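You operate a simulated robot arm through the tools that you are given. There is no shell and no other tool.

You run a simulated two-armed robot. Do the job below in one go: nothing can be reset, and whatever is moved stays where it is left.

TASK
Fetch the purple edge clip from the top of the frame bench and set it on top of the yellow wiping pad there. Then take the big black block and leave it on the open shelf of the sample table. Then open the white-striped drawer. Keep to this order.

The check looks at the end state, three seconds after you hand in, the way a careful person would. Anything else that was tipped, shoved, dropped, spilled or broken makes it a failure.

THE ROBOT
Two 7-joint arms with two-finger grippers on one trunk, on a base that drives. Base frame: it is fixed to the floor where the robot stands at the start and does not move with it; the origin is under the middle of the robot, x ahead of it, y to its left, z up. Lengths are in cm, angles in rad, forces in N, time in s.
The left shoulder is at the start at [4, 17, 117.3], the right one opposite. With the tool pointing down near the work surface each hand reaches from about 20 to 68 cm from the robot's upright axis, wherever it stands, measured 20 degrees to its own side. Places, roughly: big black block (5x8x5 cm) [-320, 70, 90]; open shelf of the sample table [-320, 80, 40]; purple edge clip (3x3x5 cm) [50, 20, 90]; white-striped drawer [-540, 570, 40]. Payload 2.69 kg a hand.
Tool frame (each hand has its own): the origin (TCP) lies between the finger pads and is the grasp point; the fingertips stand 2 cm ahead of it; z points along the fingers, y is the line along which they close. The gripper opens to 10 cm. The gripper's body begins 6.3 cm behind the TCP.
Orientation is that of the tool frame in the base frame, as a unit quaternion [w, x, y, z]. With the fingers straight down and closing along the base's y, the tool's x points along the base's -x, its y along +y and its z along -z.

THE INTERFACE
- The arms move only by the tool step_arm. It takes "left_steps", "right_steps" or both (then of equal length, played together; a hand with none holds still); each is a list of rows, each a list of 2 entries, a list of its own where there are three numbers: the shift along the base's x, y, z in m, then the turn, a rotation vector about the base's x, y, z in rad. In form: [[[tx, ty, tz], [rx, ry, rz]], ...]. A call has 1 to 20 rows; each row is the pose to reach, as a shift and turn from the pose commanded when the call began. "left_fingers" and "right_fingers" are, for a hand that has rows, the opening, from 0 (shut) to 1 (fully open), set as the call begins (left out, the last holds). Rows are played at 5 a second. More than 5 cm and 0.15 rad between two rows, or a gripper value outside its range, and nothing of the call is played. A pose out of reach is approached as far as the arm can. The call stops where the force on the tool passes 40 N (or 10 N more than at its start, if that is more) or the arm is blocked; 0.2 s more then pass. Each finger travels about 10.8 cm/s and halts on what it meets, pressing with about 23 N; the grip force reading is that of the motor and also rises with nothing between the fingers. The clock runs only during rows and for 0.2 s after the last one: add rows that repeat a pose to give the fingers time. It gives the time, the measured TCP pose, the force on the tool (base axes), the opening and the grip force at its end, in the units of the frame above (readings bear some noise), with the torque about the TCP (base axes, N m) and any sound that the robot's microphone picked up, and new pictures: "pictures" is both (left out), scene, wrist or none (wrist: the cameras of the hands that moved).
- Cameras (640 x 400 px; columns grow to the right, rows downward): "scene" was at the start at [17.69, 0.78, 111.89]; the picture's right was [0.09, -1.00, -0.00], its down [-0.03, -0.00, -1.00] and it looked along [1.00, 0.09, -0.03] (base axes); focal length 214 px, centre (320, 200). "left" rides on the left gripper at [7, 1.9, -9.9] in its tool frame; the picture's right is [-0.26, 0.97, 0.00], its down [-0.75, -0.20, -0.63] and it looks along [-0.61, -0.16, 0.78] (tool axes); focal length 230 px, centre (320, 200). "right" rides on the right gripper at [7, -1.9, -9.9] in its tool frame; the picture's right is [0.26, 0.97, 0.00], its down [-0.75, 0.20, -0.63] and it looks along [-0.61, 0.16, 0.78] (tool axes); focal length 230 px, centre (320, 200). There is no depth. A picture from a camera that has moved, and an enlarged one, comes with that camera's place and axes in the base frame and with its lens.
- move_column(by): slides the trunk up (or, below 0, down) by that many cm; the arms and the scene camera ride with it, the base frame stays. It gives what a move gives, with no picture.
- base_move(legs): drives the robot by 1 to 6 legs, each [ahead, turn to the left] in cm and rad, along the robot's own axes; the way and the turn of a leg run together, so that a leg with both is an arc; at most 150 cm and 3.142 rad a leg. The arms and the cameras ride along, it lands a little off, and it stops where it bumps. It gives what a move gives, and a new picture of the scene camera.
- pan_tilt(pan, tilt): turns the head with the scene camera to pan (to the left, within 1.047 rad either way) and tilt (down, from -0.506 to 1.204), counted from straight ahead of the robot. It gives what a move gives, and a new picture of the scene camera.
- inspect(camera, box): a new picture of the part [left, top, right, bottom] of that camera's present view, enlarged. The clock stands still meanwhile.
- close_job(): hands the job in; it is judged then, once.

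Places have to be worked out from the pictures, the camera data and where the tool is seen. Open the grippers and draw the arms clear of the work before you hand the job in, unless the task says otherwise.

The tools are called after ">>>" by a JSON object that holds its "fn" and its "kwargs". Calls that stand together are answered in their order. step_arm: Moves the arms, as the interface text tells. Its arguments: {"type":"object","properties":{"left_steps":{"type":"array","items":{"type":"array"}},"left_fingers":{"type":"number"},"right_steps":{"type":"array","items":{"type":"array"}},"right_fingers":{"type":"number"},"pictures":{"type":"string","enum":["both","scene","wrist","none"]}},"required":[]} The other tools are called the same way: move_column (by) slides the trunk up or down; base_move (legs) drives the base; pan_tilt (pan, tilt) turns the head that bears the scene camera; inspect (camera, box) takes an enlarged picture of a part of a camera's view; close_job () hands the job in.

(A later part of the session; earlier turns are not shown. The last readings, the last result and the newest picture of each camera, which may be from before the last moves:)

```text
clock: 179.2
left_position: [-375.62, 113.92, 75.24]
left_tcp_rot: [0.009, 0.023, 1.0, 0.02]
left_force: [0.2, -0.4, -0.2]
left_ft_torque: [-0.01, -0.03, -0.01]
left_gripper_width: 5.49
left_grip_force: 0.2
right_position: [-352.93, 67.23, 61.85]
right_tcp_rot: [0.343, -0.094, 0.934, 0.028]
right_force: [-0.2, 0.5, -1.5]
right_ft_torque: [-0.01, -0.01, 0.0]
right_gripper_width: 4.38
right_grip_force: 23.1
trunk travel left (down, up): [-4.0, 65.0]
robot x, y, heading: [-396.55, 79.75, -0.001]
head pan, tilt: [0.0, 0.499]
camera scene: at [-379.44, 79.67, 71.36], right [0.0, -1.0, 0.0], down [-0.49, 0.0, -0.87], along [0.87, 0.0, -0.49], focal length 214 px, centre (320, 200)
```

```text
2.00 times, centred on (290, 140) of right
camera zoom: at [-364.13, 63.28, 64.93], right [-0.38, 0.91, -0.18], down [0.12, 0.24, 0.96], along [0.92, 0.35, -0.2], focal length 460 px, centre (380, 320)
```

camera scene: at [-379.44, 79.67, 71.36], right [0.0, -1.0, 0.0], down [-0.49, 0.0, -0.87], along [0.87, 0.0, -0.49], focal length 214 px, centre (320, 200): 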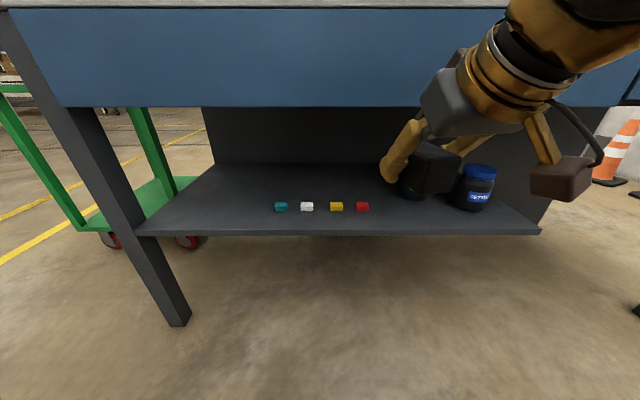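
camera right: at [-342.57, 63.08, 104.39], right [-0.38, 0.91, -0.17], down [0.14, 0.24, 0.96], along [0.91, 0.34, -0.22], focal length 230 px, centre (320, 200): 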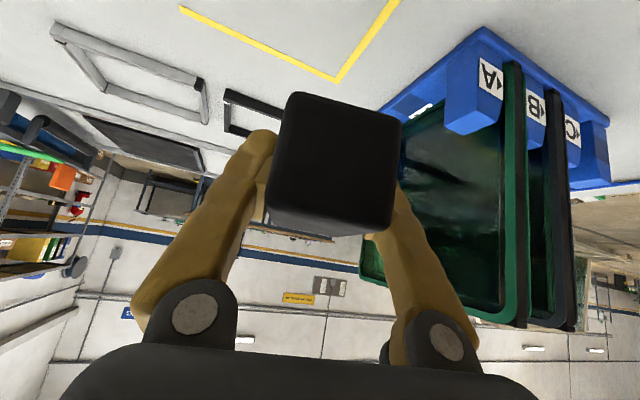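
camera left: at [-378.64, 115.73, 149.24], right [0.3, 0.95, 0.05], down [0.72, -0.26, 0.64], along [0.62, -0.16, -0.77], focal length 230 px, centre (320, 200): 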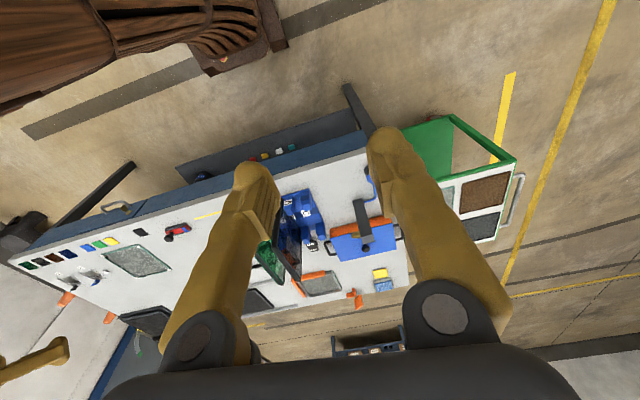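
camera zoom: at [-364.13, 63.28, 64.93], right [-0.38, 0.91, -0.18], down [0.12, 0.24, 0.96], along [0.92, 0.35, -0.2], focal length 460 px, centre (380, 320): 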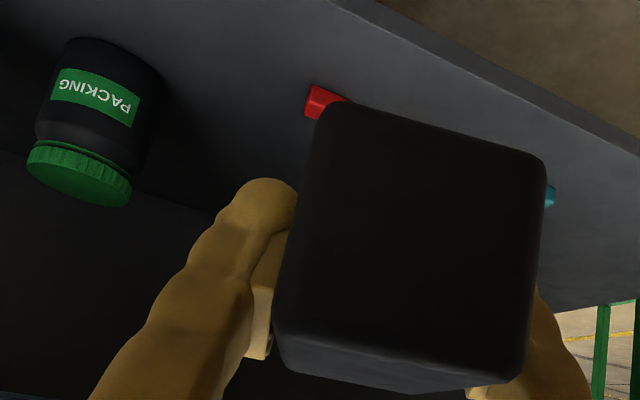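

There is a free 10 cm gap between the red block (y≥66.6) and the "packing" jar (y≤56.6, x≥−325). I bring the block down outside the shelf and then forward over [-333, 60], about 5 cm above the board.

>>> {"fn": "step_arm", "kwargs": {"right_steps": [[[0, -0.02, -0.03], [0, 0, 0]], [[0, -0.04, -0.06], [0, 0, 0]], [[0, -0.06, -0.09], [0, 0, 0]], [[0.01, -0.07, -0.12], [0, 0, 0]], [[0.045, -0.072, -0.123], [0, 0, 0]], [[0.085, -0.072, -0.123], [0, 0, 0]], [[0.125, -0.072, -0.123], [0, 0, 0]], [[0.165, -0.072, -0.123], [0, 0, 0]], [[0.199, -0.072, -0.123], [0, 0, 0]], [[0.199, -0.072, -0.123], [0, 0, 0]], [[0.199, -0.072, -0.123], [0, 0, 0]], [[0.199, -0.072, -0.123], [0, 0, 0]]]}}

>>> {"fn": "inspect", "kwargs": {"camera": "scene", "box": [300, 130, 520, 260]}}

```text
clock: 181.8
left_position: [-375.61, 113.86, 75.2]
left_tcp_rot: [0.009, 0.024, 0.999, 0.02]
left_force: [0.5, 0.4, 0.2]
left_ft_torque: [0.02, 0.0, 0.01]
left_gripper_width: 5.5
left_grip_force: 0.0
right_position: [-332.92, 60.07, 49.39]
right_tcp_rot: [0.343, -0.094, 0.934, 0.029]
right_force: [0.1, -0.6, -1.2]
right_ft_torque: [0.04, -0.05, 0.03]
right_gripper_width: 4.41
right_grip_force: 23.4
trunk travel left (down, up): [-4.0, 65.0]
robot x, y, heading: [-396.32, 79.54, 0.002]
head pan, tilt: [0.0, 0.499]
camera scene: at [-379.43, 79.67, 71.36], right [0.0, -1.0, 0.0], down [-0.49, 0.0, -0.87], along [0.87, 0.0, -0.49], focal length 214 px, centre (320, 200)
camera right: at [-344.17, 56.06, 52.48], right [-0.38, 0.91, -0.18], down [0.12, 0.24, 0.96], along [0.92, 0.35, -0.2], focal length 230 px, centre (320, 200)
```

scene: 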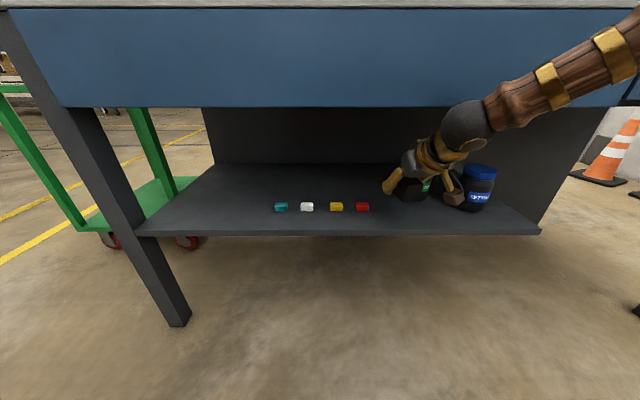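
right: 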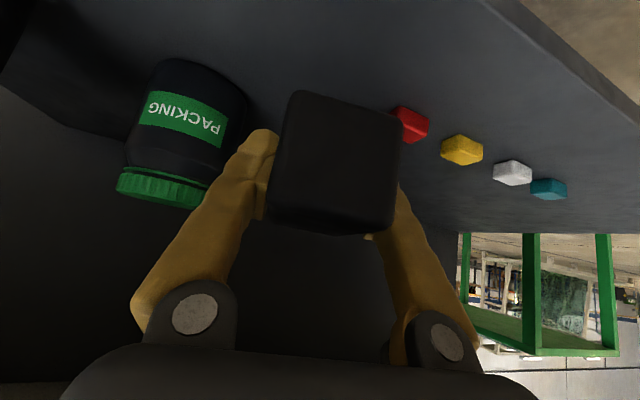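

```text
2.91 times, centred on (410, 195) of scene
camera zoom: at [-379.43, 79.67, 71.36], right [0.0, -1.0, 0.0], down [-0.49, 0.0, -0.87], along [0.87, 0.0, -0.49], focal length 624 px, centre (58, 214)
```

zoom: 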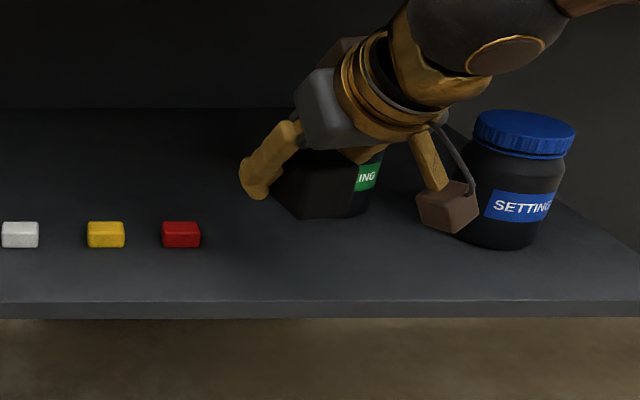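

The block hovers over the free spot with clearance on all sides. I lower it 4.9 cm toward the shelf.

>>> {"fn": "step_arm", "kwargs": {"right_steps": [[[0, 0, -0.015], [0, 0, 0]], [[0, 0, -0.03], [0, 0, 0]], [[0, 0, -0.042], [0, 0, 0]], [[0, 0, -0.048], [0, 0, 0]], [[0, 0, -0.048], [0, 0, 0]], [[0, 0, -0.048], [0, 0, 0]]]}}

>>> {"fn": "inspect", "kwargs": {"camera": "scene", "box": [300, 130, 520, 260]}}

```text
clock: 183.2
left_position: [-375.6, 113.91, 75.27]
left_tcp_rot: [0.01, 0.023, 0.999, 0.02]
left_force: [-0.5, -0.2, 0.2]
left_ft_torque: [-0.03, 0.0, 0.0]
left_gripper_width: 5.51
left_grip_force: 0.1
right_position: [-332.7, 60.17, 44.73]
right_tcp_rot: [0.344, -0.093, 0.934, 0.028]
right_force: [-0.6, -0.3, -2.6]
right_ft_torque: [0.03, -0.04, -0.02]
right_gripper_width: 4.43
right_grip_force: 22.8
trunk travel left (down, up): [-4.0, 65.0]
robot x, y, heading: [-396.3, 79.92, 0.001]
head pan, tilt: [0.0, 0.499]
camera scene: at [-379.44, 79.67, 71.36], right [0.0, -1.0, 0.0], down [-0.49, 0.0, -0.87], along [0.87, 0.0, -0.49], focal length 214 px, centre (320, 200)
camera right: at [-344.01, 56.17, 47.76], right [-0.38, 0.91, -0.18], down [0.12, 0.24, 0.96], along [0.92, 0.35, -0.2], focal length 230 px, centre (320, 200)
```

scene: 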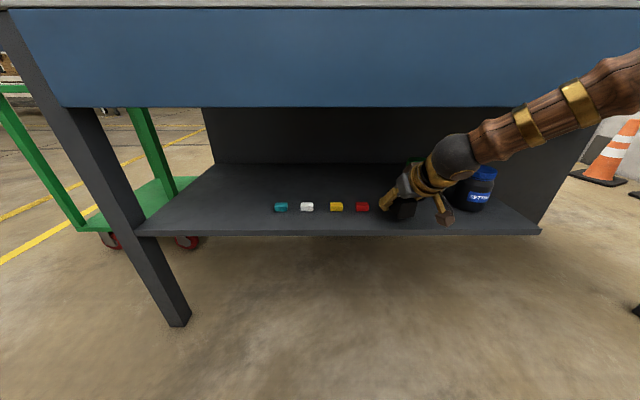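
right: 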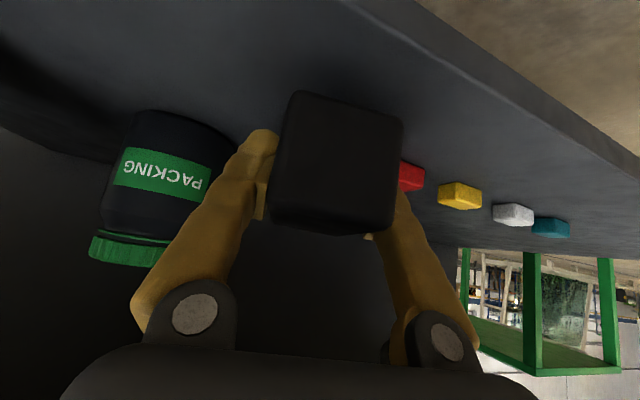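

```text
2.91 times, centred on (410, 195) of scene
camera zoom: at [-379.44, 79.67, 71.36], right [0.0, -1.0, 0.0], down [-0.49, 0.0, -0.87], along [0.87, 0.0, -0.49], focal length 624 px, centre (58, 214)
```

zoom: 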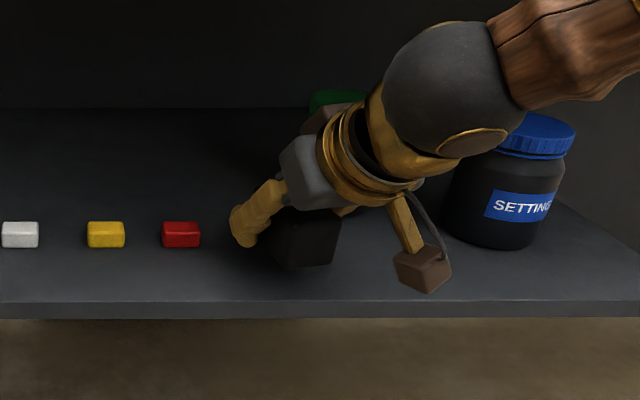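

No contact yet. I lower in small steps.

>>> {"fn": "step_arm", "kwargs": {"right_steps": [[[0, 0, -0.002], [0, 0, 0]], [[0, 0, -0.004], [0, 0, 0]], [[0, 0, -0.004], [0, 0, 0]], [[0, 0, -0.004], [0, 0, 0]]], "pictures": "none"}}

```text
clock: 184.2
left_position: [-375.59, 113.93, 75.26]
left_tcp_rot: [0.01, 0.023, 0.999, 0.02]
left_force: [0.0, -0.4, -0.2]
left_ft_torque: [0.0, -0.02, 0.01]
left_gripper_width: 5.48
left_grip_force: 0.0
right_position: [-332.89, 60.16, 44.48]
right_tcp_rot: [0.343, -0.095, 0.934, 0.029]
right_force: [-0.5, -0.4, -1.5]
right_ft_torque: [-0.03, -0.01, -0.04]
right_gripper_width: 4.4
right_grip_force: 22.7
trunk travel left (down, up): [-4.0, 65.0]
robot x, y, heading: [-396.68, 79.74, 0.002]
head pan, tilt: [0.0, 0.499]
```

Still no contact at 44.5; another 4 mm.

>>> {"fn": "step_arm", "kwargs": {"right_steps": [[[0, 0, -0.002], [0, 0, 0]], [[0, 0, -0.004], [0, 0, 0]], [[0, 0, -0.004], [0, 0, 0]], [[0, 0, -0.004], [0, 0, 0]]], "pictures": "none"}}

```text
clock: 185.2
left_position: [-375.59, 113.98, 75.28]
left_tcp_rot: [0.009, 0.023, 0.999, 0.02]
left_force: [0.3, 0.3, -0.8]
left_ft_torque: [0.03, 0.0, -0.01]
left_gripper_width: 5.51
left_grip_force: 0.2
right_position: [-332.84, 60.1, 44.15]
right_tcp_rot: [0.343, -0.094, 0.934, 0.029]
right_force: [-0.3, -0.2, -1.1]
right_ft_torque: [-0.02, -0.03, -0.06]
right_gripper_width: 4.4
right_grip_force: 23.3
trunk travel left (down, up): [-4.0, 65.0]
robot x, y, heading: [-396.35, 79.47, -0.003]
head pan, tilt: [0.0, 0.499]
```

Still free at 44.15; I go on 4 mm further.

>>> {"fn": "step_arm", "kwargs": {"right_steps": [[[0, 0, -0.002], [0, 0, 0]], [[0, 0, -0.004], [0, 0, 0]], [[0, 0, -0.004], [0, 0, 0]], [[0, 0, -0.004], [0, 0, 0]]]}}

>>> {"fn": "inspect", "kwargs": {"camera": "scene", "box": [350, 170, 470, 250]}}

```text
clock: 186.2
left_position: [-375.65, 113.9, 75.19]
left_tcp_rot: [0.009, 0.024, 0.999, 0.019]
left_force: [0.0, -0.3, -1.1]
left_ft_torque: [0.01, 0.0, 0.05]
left_gripper_width: 5.49
left_grip_force: 0.0
right_position: [-332.82, 60.1, 43.66]
right_tcp_rot: [0.343, -0.094, 0.934, 0.029]
right_force: [-0.1, 1.0, -1.4]
right_ft_torque: [-0.01, -0.04, -0.01]
right_gripper_width: 4.42
right_grip_force: 22.6
trunk travel left (down, up): [-4.0, 65.0]
robot x, y, heading: [-396.52, 80.07, -0.001]
head pan, tilt: [0.0, 0.499]
camera scene: at [-379.43, 79.67, 71.36], right [0.0, -1.0, 0.0], down [-0.49, 0.0, -0.87], along [0.87, 0.0, -0.49], focal length 214 px, centre (320, 200)
camera right: at [-344.04, 56.15, 46.64], right [-0.38, 0.91, -0.18], down [0.12, 0.24, 0.96], along [0.92, 0.35, -0.2], focal length 230 px, centre (320, 200)
```

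scene: 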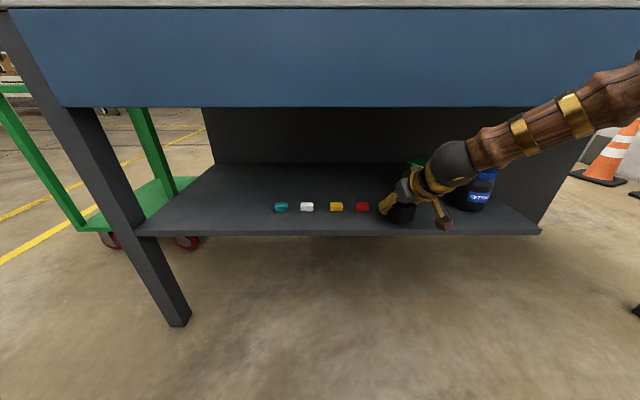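
right: 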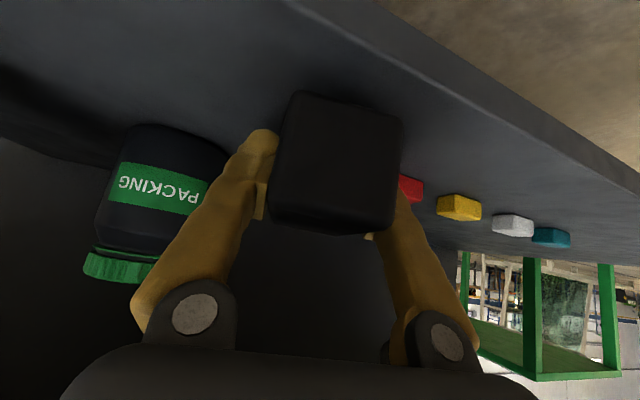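

```text
5.00 times, centred on (410, 210) of scene
camera zoom: at [-379.43, 79.67, 71.36], right [0.0, -1.0, 0.0], down [-0.49, 0.0, -0.87], along [0.87, 0.0, -0.49], focal length 1072 px, centre (-130, 150)
```

zoom: 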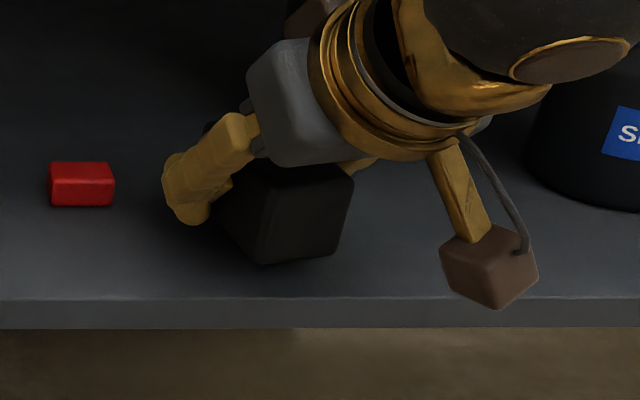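

Still free; the picture suggests a gap of about half a centimetre. Another 4 mm.

>>> {"fn": "step_arm", "kwargs": {"right_steps": [[[0, 0, -0.002], [0, 0, 0]], [[0, 0, -0.004], [0, 0, 0]], [[0, 0, -0.004], [0, 0, 0]], [[0, 0, -0.004], [0, 0, 0]]], "pictures": "none"}}

```text
clock: 187.2
left_position: [-375.64, 114.04, 75.23]
left_tcp_rot: [0.009, 0.023, 1.0, 0.019]
left_force: [0.8, 0.1, 0.9]
left_ft_torque: [-0.04, 0.03, 0.03]
left_gripper_width: 5.5
left_grip_force: 0.1
right_position: [-332.84, 60.0, 43.09]
right_tcp_rot: [0.343, -0.093, 0.934, 0.029]
right_force: [0.5, 1.0, -2.0]
right_ft_torque: [0.03, -0.03, 0.01]
right_gripper_width: 4.37
right_grip_force: 23.0
trunk travel left (down, up): [-4.0, 65.0]
robot x, y, heading: [-396.55, 79.63, -0.003]
head pan, tilt: [0.0, 0.499]
```

Still no support felt at 43.1; another 4 mm.

>>> {"fn": "step_arm", "kwargs": {"right_steps": [[[0, 0, -0.002], [0, 0, 0]], [[0, 0, -0.004], [0, 0, 0]], [[0, 0, -0.004], [0, 0, 0]], [[0, 0, -0.004], [0, 0, 0]]]}}

>>> {"fn": "inspect", "kwargs": {"camera": "scene", "box": [350, 170, 470, 250]}}

```text
clock: 188.2
left_position: [-375.62, 113.86, 75.29]
left_tcp_rot: [0.009, 0.023, 0.999, 0.02]
left_force: [0.3, -0.7, -0.5]
left_ft_torque: [0.0, 0.02, 0.04]
left_gripper_width: 5.5
left_grip_force: 0.1
right_position: [-332.92, 60.02, 42.94]
right_tcp_rot: [0.344, -0.095, 0.934, 0.03]
right_force: [-0.3, 0.0, -1.2]
right_ft_torque: [-0.02, -0.02, -0.02]
right_gripper_width: 4.39
right_grip_force: 22.9
trunk travel left (down, up): [-4.0, 65.0]
robot x, y, heading: [-396.48, 79.85, 0.004]
head pan, tilt: [0.0, 0.499]
camera scene: at [-379.43, 79.67, 71.36], right [0.0, -1.0, 0.0], down [-0.49, 0.0, -0.87], along [0.87, 0.0, -0.49], focal length 214 px, centre (320, 200)
camera right: at [-344.06, 56.14, 45.83], right [-0.38, 0.91, -0.18], down [0.12, 0.24, 0.96], along [0.92, 0.35, -0.2], focal length 230 px, centre (320, 200)
```

scene: 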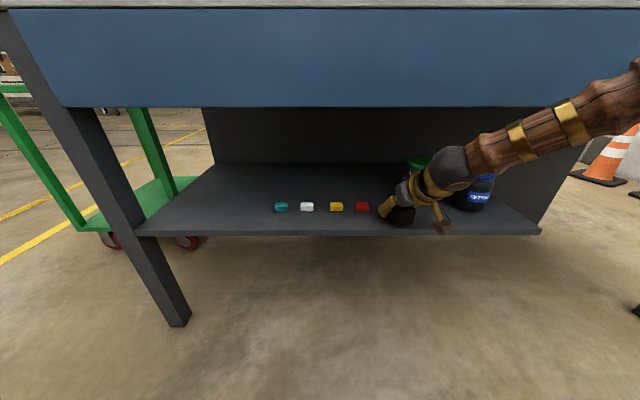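
right: 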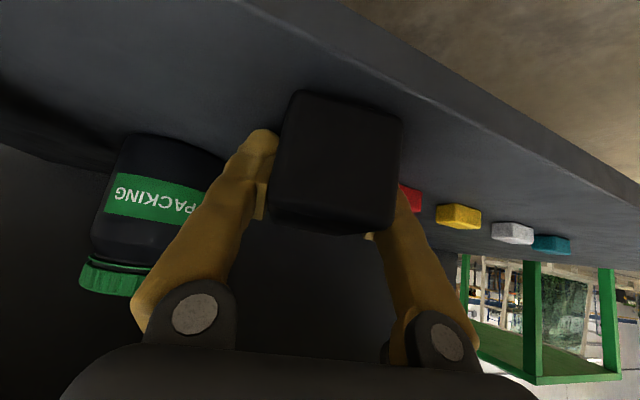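

```text
5.00 times, centred on (410, 210) of scene
camera zoom: at [-379.43, 79.67, 71.36], right [0.0, -1.0, 0.0], down [-0.49, 0.0, -0.87], along [0.87, 0.0, -0.49], focal length 1072 px, centre (-130, 150)
```

zoom: 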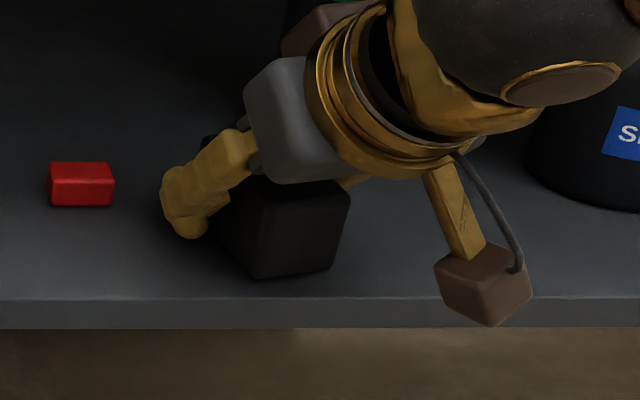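

By the picture the block's bottom is about at shelf level now. I lower 3 mm more and watch the force.

>>> {"fn": "step_arm", "kwargs": {"right_steps": [[[0, 0, -0.0015], [0, 0, 0]], [[0, 0, -0.003], [0, 0, 0]], [[0, 0, -0.003], [0, 0, 0]], [[0, 0, -0.003], [0, 0, 0]]], "pictures": "none"}}

```text
clock: 189.2
left_position: [-375.55, 114.02, 75.22]
left_tcp_rot: [0.009, 0.023, 0.999, 0.02]
left_force: [0.2, 0.4, 0.1]
left_ft_torque: [-0.02, -0.02, -0.02]
left_gripper_width: 5.51
left_grip_force: 0.0
right_position: [-332.93, 60.08, 42.57]
right_tcp_rot: [0.343, -0.094, 0.934, 0.029]
right_force: [-0.4, 0.1, -0.6]
right_ft_torque: [0.03, -0.01, -0.01]
right_gripper_width: 4.42
right_grip_force: 23.3
trunk travel left (down, up): [-4.0, 65.0]
robot x, y, heading: [-396.49, 79.69, -0.001]
head pan, tilt: [0.0, 0.499]
```

The reading is still near zero; 3 mm more.

>>> {"fn": "step_arm", "kwargs": {"right_steps": [[[0, 0, -0.0015], [0, 0, 0]], [[0, 0, -0.003], [0, 0, 0]], [[0, 0, -0.003], [0, 0, 0]], [[0, 0, -0.003], [0, 0, 0]]], "pictures": "none"}}

```text
clock: 190.2
left_position: [-375.65, 114.06, 75.35]
left_tcp_rot: [0.01, 0.023, 1.0, 0.019]
left_force: [-0.4, -0.3, 0.3]
left_ft_torque: [-0.02, 0.0, 0.01]
left_gripper_width: 5.49
left_grip_force: 0.1
right_position: [-332.79, 60.14, 42.23]
right_tcp_rot: [0.345, -0.094, 0.933, 0.03]
right_force: [-1.6, -0.4, 9.1]
right_ft_torque: [-0.22, 0.43, 0.02]
right_gripper_width: 4.4
right_grip_force: 22.7
trunk travel left (down, up): [-4.0, 65.0]
robot x, y, heading: [-396.44, 79.72, 0.0]
head pan, tilt: [0.0, 0.499]
```

Contact: 9 N at the block's near lower edge. I open the gripper to 6.2 cm to let the block settle.

>>> {"fn": "step_arm", "kwargs": {"right_steps": [[[0, 0, 0.0005], [0, 0, 0]], [[0, 0, 0.001], [0, 0, 0]], [[0, 0, 0.001], [0, 0, 0]], [[0, 0, 0.001], [0, 0, 0]]], "right_fingers": 0.62}}

>>> {"fn": "inspect", "kwargs": {"camera": "scene", "box": [350, 170, 470, 250]}}

```text
clock: 191.2
left_position: [-375.67, 113.94, 75.3]
left_tcp_rot: [0.009, 0.023, 0.999, 0.02]
left_force: [0.8, -0.3, 0.0]
left_ft_torque: [0.0, -0.02, -0.01]
left_gripper_width: 5.49
left_grip_force: 0.2
right_position: [-332.73, 60.29, 42.26]
right_tcp_rot: [0.344, -0.095, 0.934, 0.029]
right_force: [0.0, 0.4, 0.4]
right_ft_torque: [0.01, 0.01, 0.0]
right_gripper_width: 6.2
right_grip_force: 0.1
trunk travel left (down, up): [-4.0, 65.0]
robot x, y, heading: [-396.2, 79.61, 0.003]
head pan, tilt: [0.0, 0.499]
camera scene: at [-379.44, 79.67, 71.36], right [0.0, -1.0, 0.0], down [-0.49, 0.0, -0.87], along [0.87, 0.0, -0.49], focal length 214 px, centre (320, 200)
camera right: at [-344.02, 56.23, 45.29], right [-0.38, 0.91, -0.18], down [0.12, 0.24, 0.96], along [0.92, 0.35, -0.2], focal length 230 px, centre (320, 200)
```

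scene: 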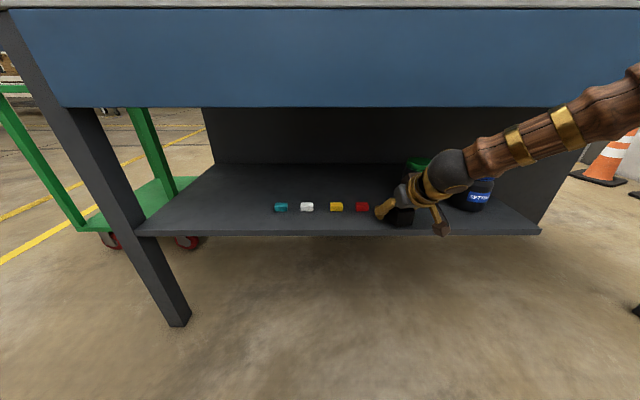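
right: 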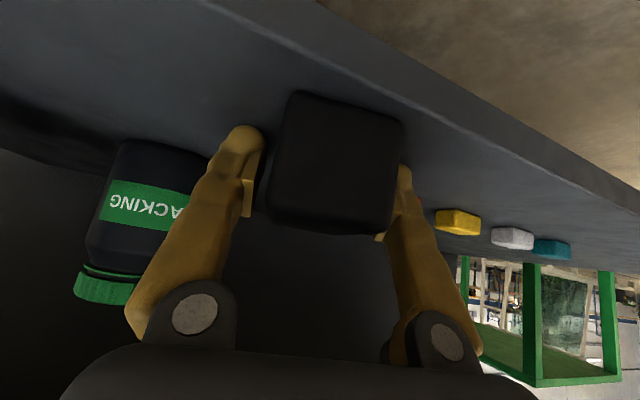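

```text
5.00 times, centred on (410, 210) of scene
camera zoom: at [-379.44, 79.67, 71.36], right [0.0, -1.0, 0.0], down [-0.49, 0.0, -0.87], along [0.87, 0.0, -0.49], focal length 1072 px, centre (-130, 150)
```

zoom: 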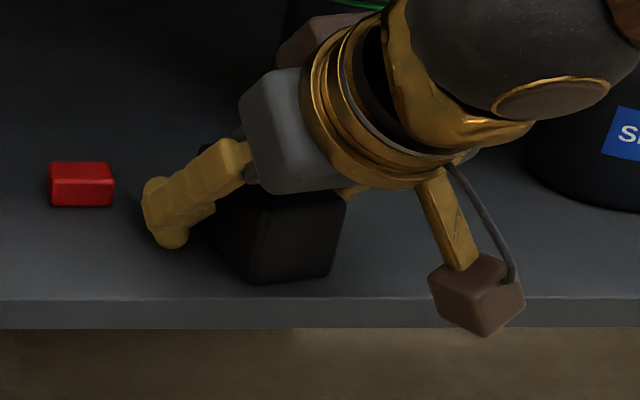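

Fingers are open on both sides of the block. I withdraw the hand back along its own axis, away from the shelf.

>>> {"fn": "step_arm", "kwargs": {"right_steps": [[[-0.013, -0.002, 0.015], [0, 0, 0]], [[-0.026, -0.004, 0.031], [0, 0, 0]], [[-0.045, -0.008, 0.053], [0, 0, 0]], [[-0.07, -0.012, 0.084], [0, 0, 0]], [[-0.1, -0.015, 0.11], [0, 0, 0]], [[-0.135, -0.015, 0.13], [0, 0, 0]], [[-0.17, -0.015, 0.14], [0, 0, 0]], [[-0.2, -0.015, 0.14], [0, 0, 0]], [[-0.2, -0.015, 0.14], [0, 0, 0]], [[-0.2, -0.015, 0.14], [0, 0, 0]]]}}

>>> {"fn": "inspect", "kwargs": {"camera": "scene", "box": [250, 140, 510, 250]}}

```text
clock: 193.4
left_position: [-375.6, 113.87, 75.43]
left_tcp_rot: [0.009, 0.023, 0.999, 0.02]
left_force: [0.0, -0.3, 0.2]
left_ft_torque: [0.01, 0.01, 0.02]
left_gripper_width: 5.49
left_grip_force: 0.0
right_position: [-353.09, 58.7, 56.0]
right_tcp_rot: [0.343, -0.093, 0.934, 0.029]
right_force: [0.3, 0.2, 0.3]
right_ft_torque: [-0.01, -0.03, 0.0]
right_gripper_width: 6.2
right_grip_force: 0.1
trunk travel left (down, up): [-4.0, 65.0]
robot x, y, heading: [-396.45, 80.15, -0.005]
head pan, tilt: [0.0, 0.499]
camera scene: at [-379.45, 79.67, 71.37], right [0.0, -1.0, 0.0], down [-0.49, 0.0, -0.87], along [0.87, 0.0, -0.49], focal length 214 px, centre (320, 200)
camera right: at [-364.33, 54.66, 59.06], right [-0.38, 0.91, -0.18], down [0.12, 0.24, 0.96], along [0.92, 0.35, -0.2], focal length 230 px, centre (320, 200)
```

scene: 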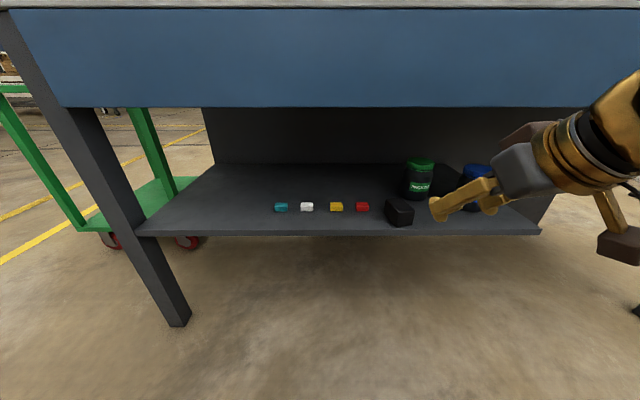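
right: 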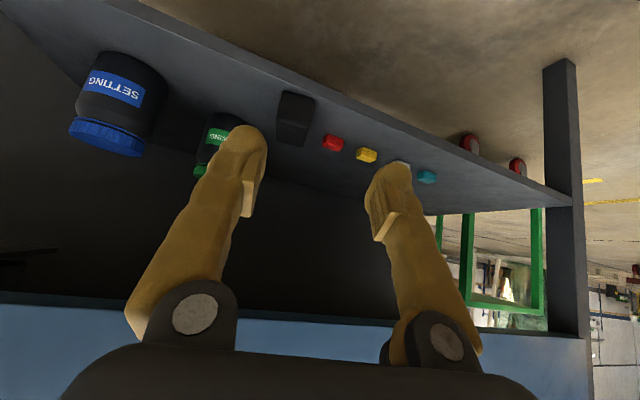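

```text
2.46 times, centred on (380, 195) of scene
camera zoom: at [-379.45, 79.67, 71.37], right [0.0, -1.0, 0.0], down [-0.49, 0.0, -0.87], along [0.87, 0.0, -0.49], focal length 528 px, centre (172, 212)
```

zoom: 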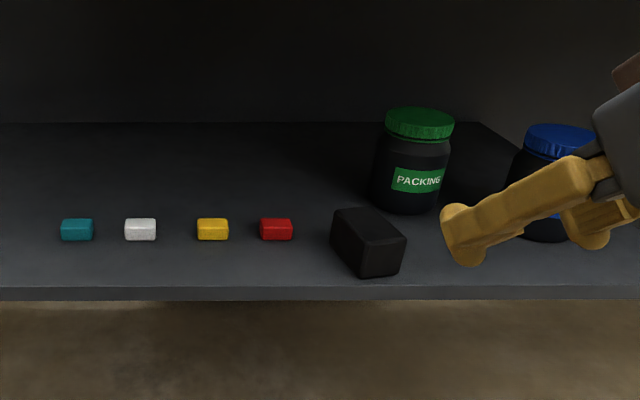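

The black block rests flat on the open shelf and the other items are undisturbed. Now I bring the right hand back upright and away from the table before raising the trunk.

>>> {"fn": "step_arm", "kwargs": {"right_steps": [[[-0.03, -0.01, 0.01], [-0.007, 0.078, -0.021]], [[-0.06, -0.02, 0.02], [-0.013, 0.156, -0.042]], [[-0.09, -0.03, 0.035], [-0.02, 0.234, -0.063]], [[-0.11, -0.04, 0.05], [-0.026, 0.312, -0.084]], [[-0.11, -0.05, 0.065], [-0.033, 0.389, -0.106]], [[-0.11, -0.06, 0.08], [-0.039, 0.467, -0.127]], [[-0.11, -0.067, 0.09], [-0.046, 0.545, -0.148]], [[-0.11, -0.067, 0.1], [-0.052, 0.623, -0.169]], [[-0.11, -0.067, 0.1], [-0.059, 0.701, -0.19]], [[-0.11, -0.067, 0.1], [-0.059, 0.701, -0.19]]], "pictures": "scene"}}

>>> {"fn": "move_column", "kwargs": {"by": 62}}

```text
clock: 195.6
left_position: [-375.54, 113.91, 75.28]
left_tcp_rot: [0.009, 0.024, 1.0, 0.019]
left_force: [-0.9, 0.4, 0.8]
left_ft_torque: [-0.02, -0.02, 0.02]
left_gripper_width: 5.52
left_grip_force: 0.1
right_position: [-363.88, 51.86, 66.26]
right_tcp_rot: [-0.001, -0.002, 1.0, 0.0]
right_force: [0.4, 0.2, 0.6]
right_ft_torque: [-0.01, 0.01, -0.04]
right_gripper_width: 6.18
right_grip_force: 0.0
right hand out of reach, approached as far as the arm can: row 3, 4, 5
trunk travel left (down, up): [-4.0, 65.0]
robot x, y, heading: [-396.67, 79.59, -0.001]
head pan, tilt: [0.0, 0.499]
camera scene: at [-379.45, 79.68, 71.36], right [0.0, -1.0, 0.0], down [-0.49, 0.0, -0.87], along [0.87, 0.0, -0.49], focal length 214 px, centre (320, 200)
```

scene: 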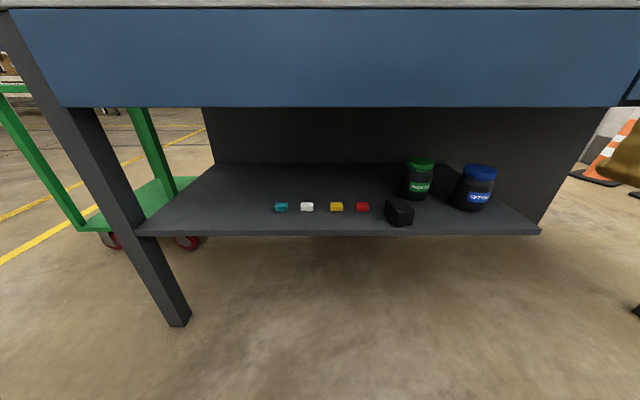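

```text
refused: 62 is not a number from -40 to 40
```

The trunk moves at most 40 at once; I raise it in two parts.

>>> {"fn": "move_column", "kwargs": {"by": 40}}

>>> {"fn": "move_column", "kwargs": {"by": 20}}

>>> {"fn": "base_move", "kwargs": {"legs": [[0, 1.571]]}}

>>> {"fn": "pan_tilt", "kwargs": {"pan": 0.0, "tilt": 0.3}}

```text
clock: 199.5
left_position: [-375.7, 114.05, 115.06]
left_tcp_rot: [0.004, 0.024, 0.999, 0.022]
left_force: [0.7, 0.0, 0.7]
left_ft_torque: [0.01, -0.01, 0.01]
left_gripper_width: 5.52
left_grip_force: 0.1
right_position: [-363.87, 52.03, 106.19]
right_tcp_rot: [0.001, -0.001, 1.0, 0.0]
right_force: [0.1, 0.1, 1.0]
right_ft_torque: [-0.01, -0.02, -0.04]
right_gripper_width: 6.21
right_grip_force: 0.1
trunk travel left (down, up): [-44.0, 25.0]
robot x, y, heading: [-396.42, 79.7, -0.003]
head pan, tilt: [0.0, 0.499]
```

```text
clock: 201.6
left_position: [-375.51, 113.96, 134.97]
left_tcp_rot: [0.001, 0.022, 1.0, 0.019]
left_force: [0.1, 0.4, 0.6]
left_ft_torque: [0.01, -0.02, 0.02]
left_gripper_width: 5.5
left_grip_force: 0.0
right_position: [-363.84, 51.98, 126.12]
right_tcp_rot: [0.0, -0.003, 1.0, 0.0]
right_force: [-0.4, -0.1, 0.4]
right_ft_torque: [-0.01, 0.02, -0.02]
right_gripper_width: 6.17
right_grip_force: 0.1
trunk travel left (down, up): [-64.0, 5.0]
robot x, y, heading: [-396.4, 79.83, -0.004]
head pan, tilt: [0.0, 0.499]
```

```text
clock: 206.0
left_position: [-430.8, 101.09, 135.66]
left_tcp_rot: [0.001, -0.69, 0.723, 0.031]
left_force: [-0.1, 0.4, 0.3]
left_ft_torque: [0.0, -0.02, 0.01]
left_gripper_width: 5.52
left_grip_force: 0.1
right_position: [-368.78, 112.45, 126.18]
right_tcp_rot: [0.0, 0.707, -0.707, 0.0]
right_force: [-0.6, -0.5, 0.2]
right_ft_torque: [0.02, 0.0, 0.04]
right_gripper_width: 6.21
right_grip_force: 0.1
trunk travel left (down, up): [-64.0, 5.0]
robot x, y, heading: [-395.79, 79.97, 1.565]
head pan, tilt: [0.0, 0.499]
camera scene: at [-396.11, 98.05, 131.36], right [1.0, 0.0, 0.0], down [0.0, -0.49, -0.87], along [0.0, 0.87, -0.49], focal length 214 px, centre (320, 200)
```

scene: 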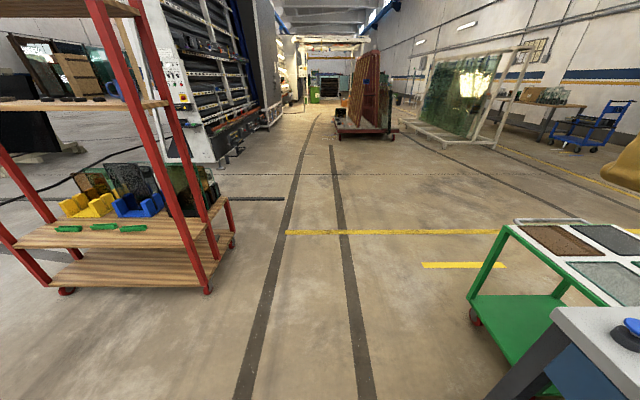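

```text
clock: 206.7
left_position: [-430.53, 99.39, 135.78]
left_tcp_rot: [0.013, -0.7, 0.714, 0.007]
left_force: [0.6, -0.3, 0.4]
left_ft_torque: [0.02, 0.06, 0.01]
left_gripper_width: 5.49
left_grip_force: 0.1
right_position: [-368.91, 110.29, 126.73]
right_tcp_rot: [-0.006, 0.708, -0.706, -0.007]
right_force: [0.2, -1.1, 0.2]
right_ft_torque: [0.02, -0.02, 0.02]
right_gripper_width: 6.21
right_grip_force: 0.0
trunk travel left (down, up): [-64.0, 5.0]
robot x, y, heading: [-396.17, 79.61, 1.57]
head pan, tilt: [0.0, 0.3]
camera scene: at [-396.13, 98.18, 133.21], right [1.0, 0.0, 0.0], down [0.0, -0.31, -0.95], along [0.0, 0.95, -0.31], focal length 214 px, centre (320, 200)
```

scene: 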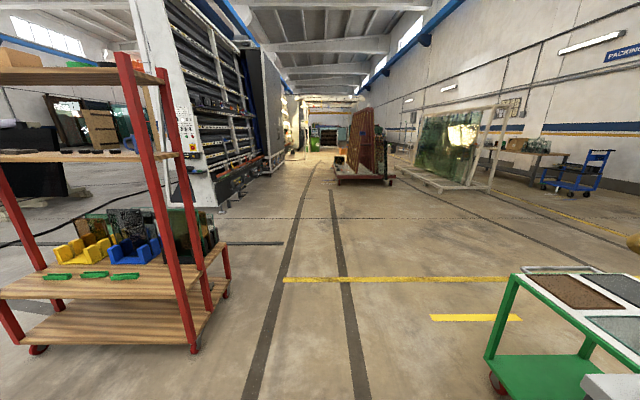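

The big rack on the left has its front near x −570, from y≈460 onward; the drawer should be there at y≈570. I drive 380 cm ahead along the lane.

>>> {"fn": "base_move", "kwargs": {"legs": [[140, 0], [140, 0], [110, 0]]}}

>>> {"fn": "pan_tilt", "kwargs": {"pan": 0.8, "tilt": 0.3}}

```text
clock: 214.9
left_position: [-428.64, 246.26, 138.25]
left_tcp_rot: [0.067, -0.694, 0.717, 0.025]
left_force: [-1.2, -0.2, -0.2]
left_ft_torque: [0.06, 0.03, 0.01]
left_gripper_width: 5.48
left_grip_force: 0.1
right_position: [-366.91, 255.25, 127.63]
right_tcp_rot: [0.019, -0.701, 0.712, 0.021]
right_force: [0.2, -0.2, 0.7]
right_ft_torque: [0.03, 0.04, -0.02]
right_gripper_width: 6.19
right_grip_force: 0.1
trunk travel left (down, up): [-64.0, 5.0]
robot x, y, heading: [-394.17, 228.35, 1.549]
head pan, tilt: [0.0, 0.3]
stopped in leg 2: the robot was blocked; the commanded pose is now the measured one
camera scene: at [-394.17, 246.26, 133.27], right [1.0, -0.02, 0.0], down [-0.01, -0.31, -0.95], along [0.02, 0.95, -0.31], focal length 214 px, centre (320, 200)
```

scene: 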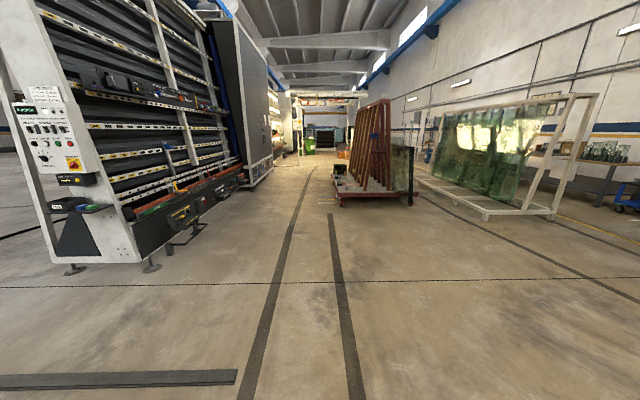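

```text
clock: 216.0
left_position: [-428.59, 246.54, 138.27]
left_tcp_rot: [0.071, -0.695, 0.715, 0.02]
left_force: [0.9, 0.5, 0.1]
left_ft_torque: [-0.01, 0.04, 0.03]
left_gripper_width: 5.49
left_grip_force: 0.0
right_position: [-366.8, 255.93, 127.67]
right_tcp_rot: [0.02, -0.697, 0.716, 0.022]
right_force: [0.5, 0.0, 0.0]
right_ft_torque: [0.0, 0.0, 0.04]
right_gripper_width: 6.19
right_grip_force: 0.1
trunk travel left (down, up): [-64.0, 5.0]
robot x, y, heading: [-394.38, 228.23, 1.547]
head pan, tilt: [0.799, 0.3]
camera scene: at [-400.92, 244.21, 133.23], right [0.71, 0.7, -0.01], down [0.21, -0.23, -0.95], along [-0.67, 0.68, -0.31], focal length 214 px, centre (320, 200)
```

scene: 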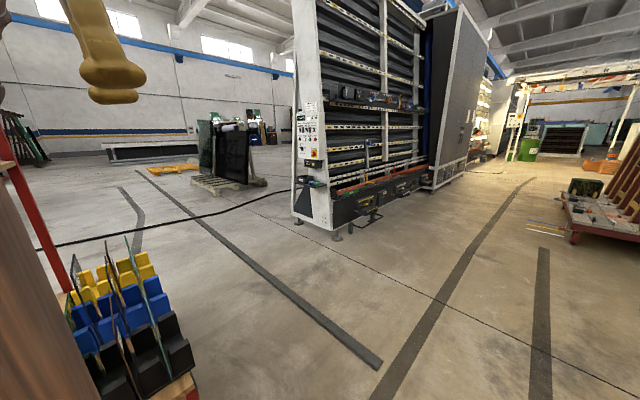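

That was one of the transient stops; the lane ahead is free. I continue 240 cm.

>>> {"fn": "base_move", "kwargs": {"legs": [[120, 0], [120, 0]]}}

>>> {"fn": "inspect", "kwargs": {"camera": "scene", "box": [150, 100, 500, 320]}}

```text
clock: 227.6
left_position: [-423.73, 483.74, 138.28]
left_tcp_rot: [0.071, -0.695, 0.715, 0.021]
left_force: [0.1, -0.4, -0.8]
left_ft_torque: [-0.01, -0.04, 0.02]
left_gripper_width: 5.49
left_grip_force: 0.1
right_position: [-361.76, 492.75, 127.8]
right_tcp_rot: [0.02, -0.696, 0.718, 0.024]
right_force: [-0.4, 1.0, -0.1]
right_ft_torque: [-0.04, 0.0, -0.03]
right_gripper_width: 6.22
right_grip_force: 0.1
trunk travel left (down, up): [-64.0, 5.0]
robot x, y, heading: [-389.41, 465.38, 1.546]
head pan, tilt: [0.799, 0.3]
camera scene: at [-395.95, 481.24, 133.24], right [0.71, 0.7, -0.01], down [0.21, -0.23, -0.95], along [-0.67, 0.68, -0.31], focal length 214 px, centre (320, 200)
```

scene: 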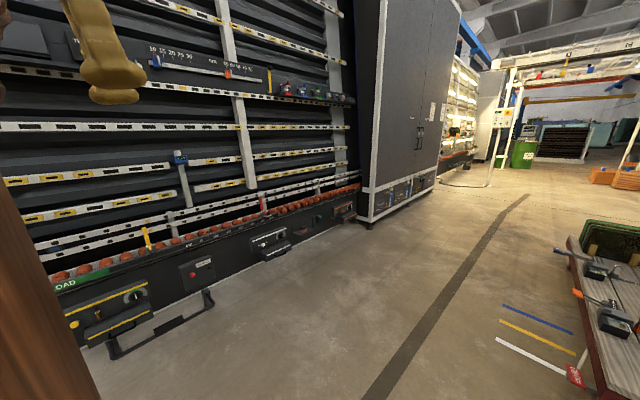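

```text
1.82 times, centred on (325, 210) of scene
camera zoom: at [-395.95, 481.24, 133.24], right [0.71, 0.7, -0.01], down [0.21, -0.23, -0.95], along [-0.67, 0.68, -0.31], focal length 390 px, centre (311, 182)
```

zoom: 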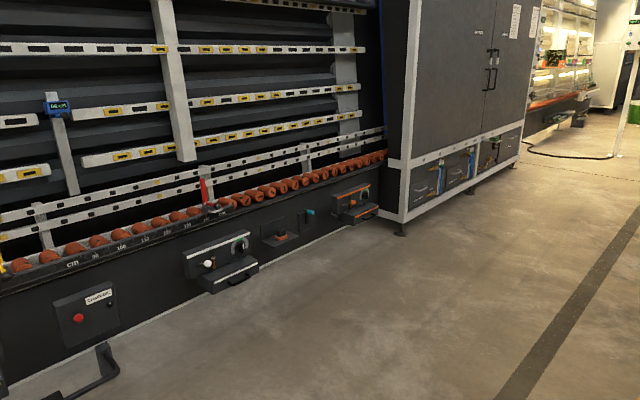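

The white-striped panel/drawer is at about [-542, 569, 40] on the rack's base. I drive 102 cm further, turn left to face it, and come closer.

>>> {"fn": "base_move", "kwargs": {"legs": [[102, 0]]}}

>>> {"fn": "base_move", "kwargs": {"legs": [[0, 1.595]]}}

>>> {"fn": "pan_tilt", "kwargs": {"pan": 0.0, "tilt": 0.6}}

```text
clock: 232.9
left_position: [-420.68, 583.96, 139.1]
left_tcp_rot: [0.104, -0.696, 0.71, 0.011]
left_force: [0.0, -0.3, 0.5]
left_ft_torque: [0.0, 0.0, -0.02]
left_gripper_width: 5.51
left_grip_force: 0.1
right_position: [-358.82, 594.86, 128.91]
right_tcp_rot: [0.032, -0.673, 0.738, 0.043]
right_force: [-0.4, 0.0, -0.5]
right_ft_torque: [-0.02, -0.02, 0.0]
right_gripper_width: 6.21
right_grip_force: 0.1
trunk travel left (down, up): [-64.0, 5.0]
robot x, y, heading: [-386.51, 567.05, 1.54]
head pan, tilt: [0.799, 0.3]
camera scene: at [-393.42, 582.96, 133.24], right [0.72, 0.7, -0.01], down [0.21, -0.23, -0.95], along [-0.67, 0.68, -0.31], focal length 214 px, centre (320, 200)
```

scene: 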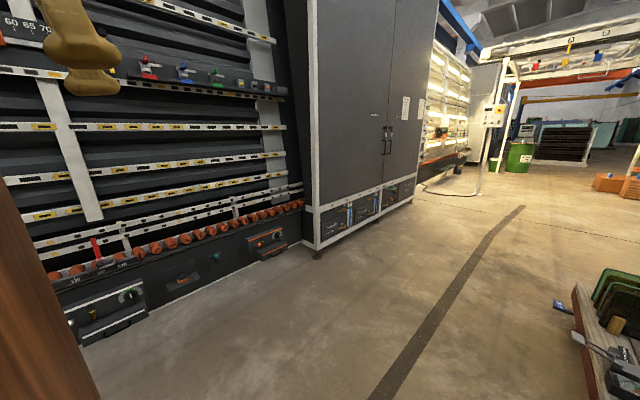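

```text
clock: 233.8
left_position: [-420.79, 579.03, 140.83]
left_tcp_rot: [0.149, -0.694, 0.704, 0.017]
left_force: [1.1, 0.3, -1.1]
left_ft_torque: [-0.04, 0.03, 0.03]
left_gripper_width: 5.49
left_grip_force: 0.0
right_position: [-358.29, 593.62, 127.6]
right_tcp_rot: [-0.018, -0.638, 0.769, 0.014]
right_force: [0.2, 0.8, -1.0]
right_ft_torque: [-0.06, 0.02, -0.03]
right_gripper_width: 6.19
right_grip_force: 0.0
trunk travel left (down, up): [-64.0, 5.0]
robot x, y, heading: [-386.95, 567.36, 1.563]
head pan, tilt: [0.799, 0.3]
stopped in leg 1: the robot was blocked; the commanded pose is now the measured one
camera scene: at [-393.67, 583.18, 133.19], right [0.7, 0.71, -0.01], down [0.21, -0.23, -0.95], along [-0.68, 0.66, -0.31], focal length 214 px, centre (320, 200)
```

scene: 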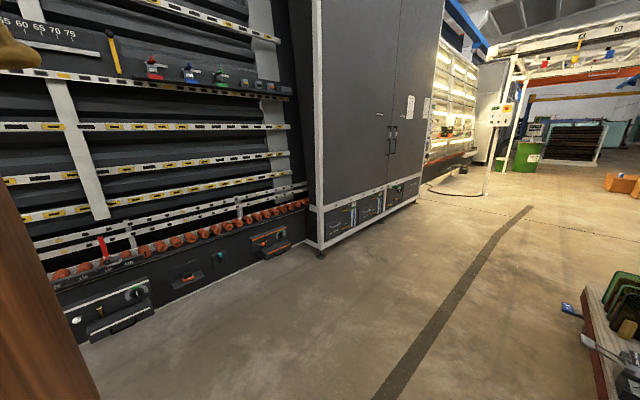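

```text
clock: 234.9
left_position: [-420.84, 578.48, 140.91]
left_tcp_rot: [0.151, -0.694, 0.703, 0.017]
left_force: [-0.6, -0.3, 0.0]
left_ft_torque: [0.01, 0.02, 0.01]
left_gripper_width: 5.54
left_grip_force: 0.1
right_position: [-358.25, 593.21, 127.73]
right_tcp_rot: [-0.017, -0.637, 0.771, 0.014]
right_force: [0.8, 0.3, -0.2]
right_ft_torque: [-0.01, -0.01, -0.01]
right_gripper_width: 6.22
right_grip_force: 0.1
trunk travel left (down, up): [-64.0, 5.0]
robot x, y, heading: [-386.91, 567.15, 1.566]
head pan, tilt: [0.0, 0.6]
camera scene: at [-386.99, 585.03, 130.46], right [1.0, -0.01, 0.0], down [0.0, -0.58, -0.82], along [0.0, 0.82, -0.58], focal length 214 px, centre (320, 200)
```

scene: 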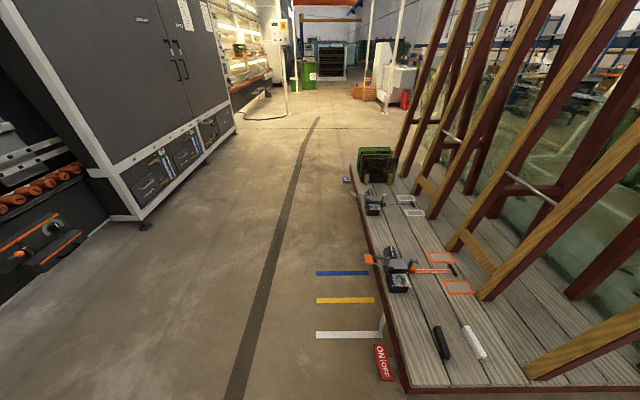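

The A-frame trolley's corner is near [-355, 610], so I back off 12 cm before turning left to face the rack.

>>> {"fn": "base_move", "kwargs": {"legs": [[-12, 0]]}}

>>> {"fn": "base_move", "kwargs": {"legs": [[0, 1.575]]}}

```text
clock: 236.1
left_position: [-421.26, 566.81, 140.42]
left_tcp_rot: [0.126, -0.696, 0.706, 0.02]
left_force: [-0.4, -0.3, 0.0]
left_ft_torque: [0.09, 0.02, 0.01]
left_gripper_width: 5.51
left_grip_force: 0.1
right_position: [-358.78, 580.91, 128.62]
right_tcp_rot: [0.007, -0.662, 0.749, 0.03]
right_force: [1.0, -0.6, 0.7]
right_ft_torque: [0.06, 0.04, -0.06]
right_gripper_width: 6.2
right_grip_force: 0.1
trunk travel left (down, up): [-64.0, 5.0]
robot x, y, heading: [-387.24, 554.89, 1.568]
head pan, tilt: [0.0, 0.6]
camera scene: at [-387.12, 570.33, 130.81], right [1.0, 0.0, 0.0], down [0.0, -0.56, -0.83], along [0.0, 0.83, -0.56], focal length 214 px, centre (320, 200)
```

scene: 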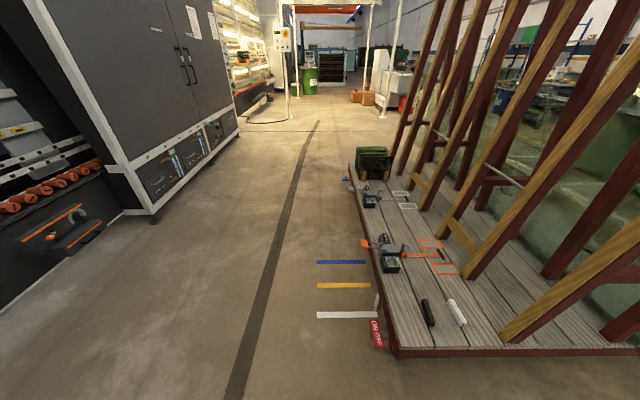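

```text
clock: 237.1
left_position: [-421.97, 566.45, 140.86]
left_tcp_rot: [-0.122, 0.707, -0.696, -0.013]
left_force: [0.0, 0.7, -0.6]
left_ft_torque: [0.01, -0.01, 0.0]
left_gripper_width: 5.48
left_grip_force: 0.1
right_position: [-359.7, 581.78, 128.56]
right_tcp_rot: [0.009, -0.676, 0.736, 0.031]
right_force: [0.0, -0.8, 0.4]
right_ft_torque: [0.01, -0.01, -0.01]
right_gripper_width: 6.22
right_grip_force: 0.1
trunk travel left (down, up): [-64.0, 5.0]
robot x, y, heading: [-386.83, 555.26, 1.588]
head pan, tilt: [0.0, 0.6]
stopped in leg 1: the robot was blocked; the commanded pose is now the measured one
camera scene: at [-387.39, 569.68, 130.88], right [1.0, 0.02, 0.0], down [0.01, -0.56, -0.83], along [-0.02, 0.83, -0.56], focal length 214 px, centre (320, 200)
```

scene: 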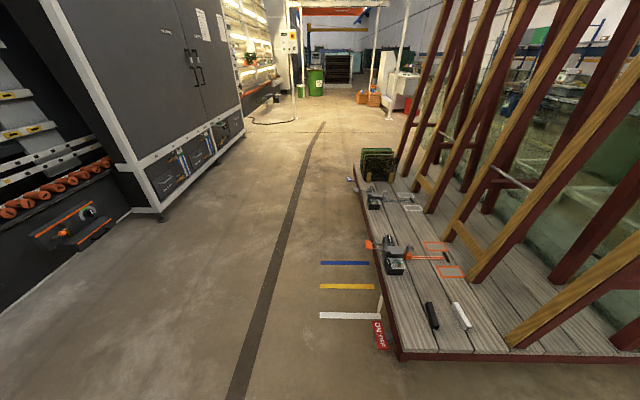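

The usual transient stop; I retry the turn.

>>> {"fn": "base_move", "kwargs": {"legs": [[0, 1.555]]}}

>>> {"fn": "pan_tilt", "kwargs": {"pan": 0.0, "tilt": 0.5}}

```text
clock: 241.3
left_position: [-398.17, 520.12, 140.93]
left_tcp_rot: [-0.079, 0.992, -0.001, -0.1]
left_force: [0.3, 0.8, 0.7]
left_ft_torque: [-0.02, 0.01, 0.03]
left_gripper_width: 5.5
left_grip_force: 0.0
right_position: [-413.15, 582.96, 128.39]
right_tcp_rot: [0.018, 0.998, -0.061, -0.01]
right_force: [0.1, 0.1, 0.4]
right_ft_torque: [0.0, 0.03, -0.01]
right_gripper_width: 6.15
right_grip_force: 0.1
trunk travel left (down, up): [-64.0, 5.0]
robot x, y, heading: [-387.38, 555.71, 3.138]
head pan, tilt: [0.0, 0.6]
camera scene: at [-404.53, 555.73, 130.53], right [0.0, 1.0, 0.0], down [0.58, 0.0, -0.82], along [-0.82, 0.0, -0.58], focal length 214 px, centre (320, 200)
```

scene: 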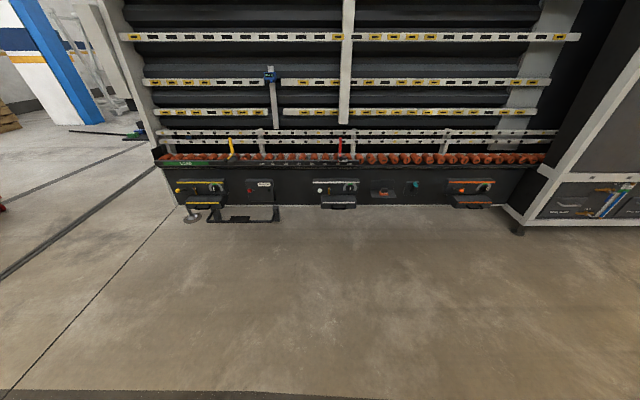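

```text
clock: 242.0
left_position: [-396.68, 520.44, 141.07]
left_tcp_rot: [-0.085, 0.99, -0.002, -0.111]
left_force: [-0.3, -0.3, -0.2]
left_ft_torque: [0.03, 0.01, -0.03]
left_gripper_width: 5.52
left_grip_force: 0.1
right_position: [-412.88, 583.38, 127.49]
right_tcp_rot: [0.022, 0.996, -0.09, 0.012]
right_force: [-0.2, 0.1, -0.6]
right_ft_torque: [0.03, 0.0, 0.02]
right_gripper_width: 6.2
right_grip_force: 0.1
trunk travel left (down, up): [-64.0, 5.0]
robot x, y, heading: [-386.74, 555.94, -3.147]
head pan, tilt: [0.0, 0.499]
camera scene: at [-405.29, 555.67, 131.37], right [0.0, 1.0, 0.0], down [0.49, 0.0, -0.87], along [-0.87, 0.0, -0.49], focal length 214 px, centre (320, 200)
```

scene: 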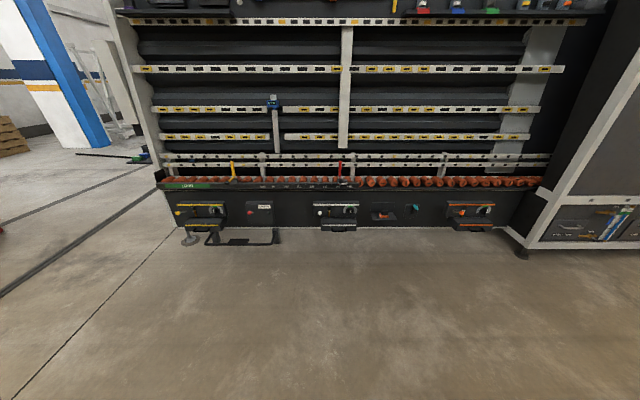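

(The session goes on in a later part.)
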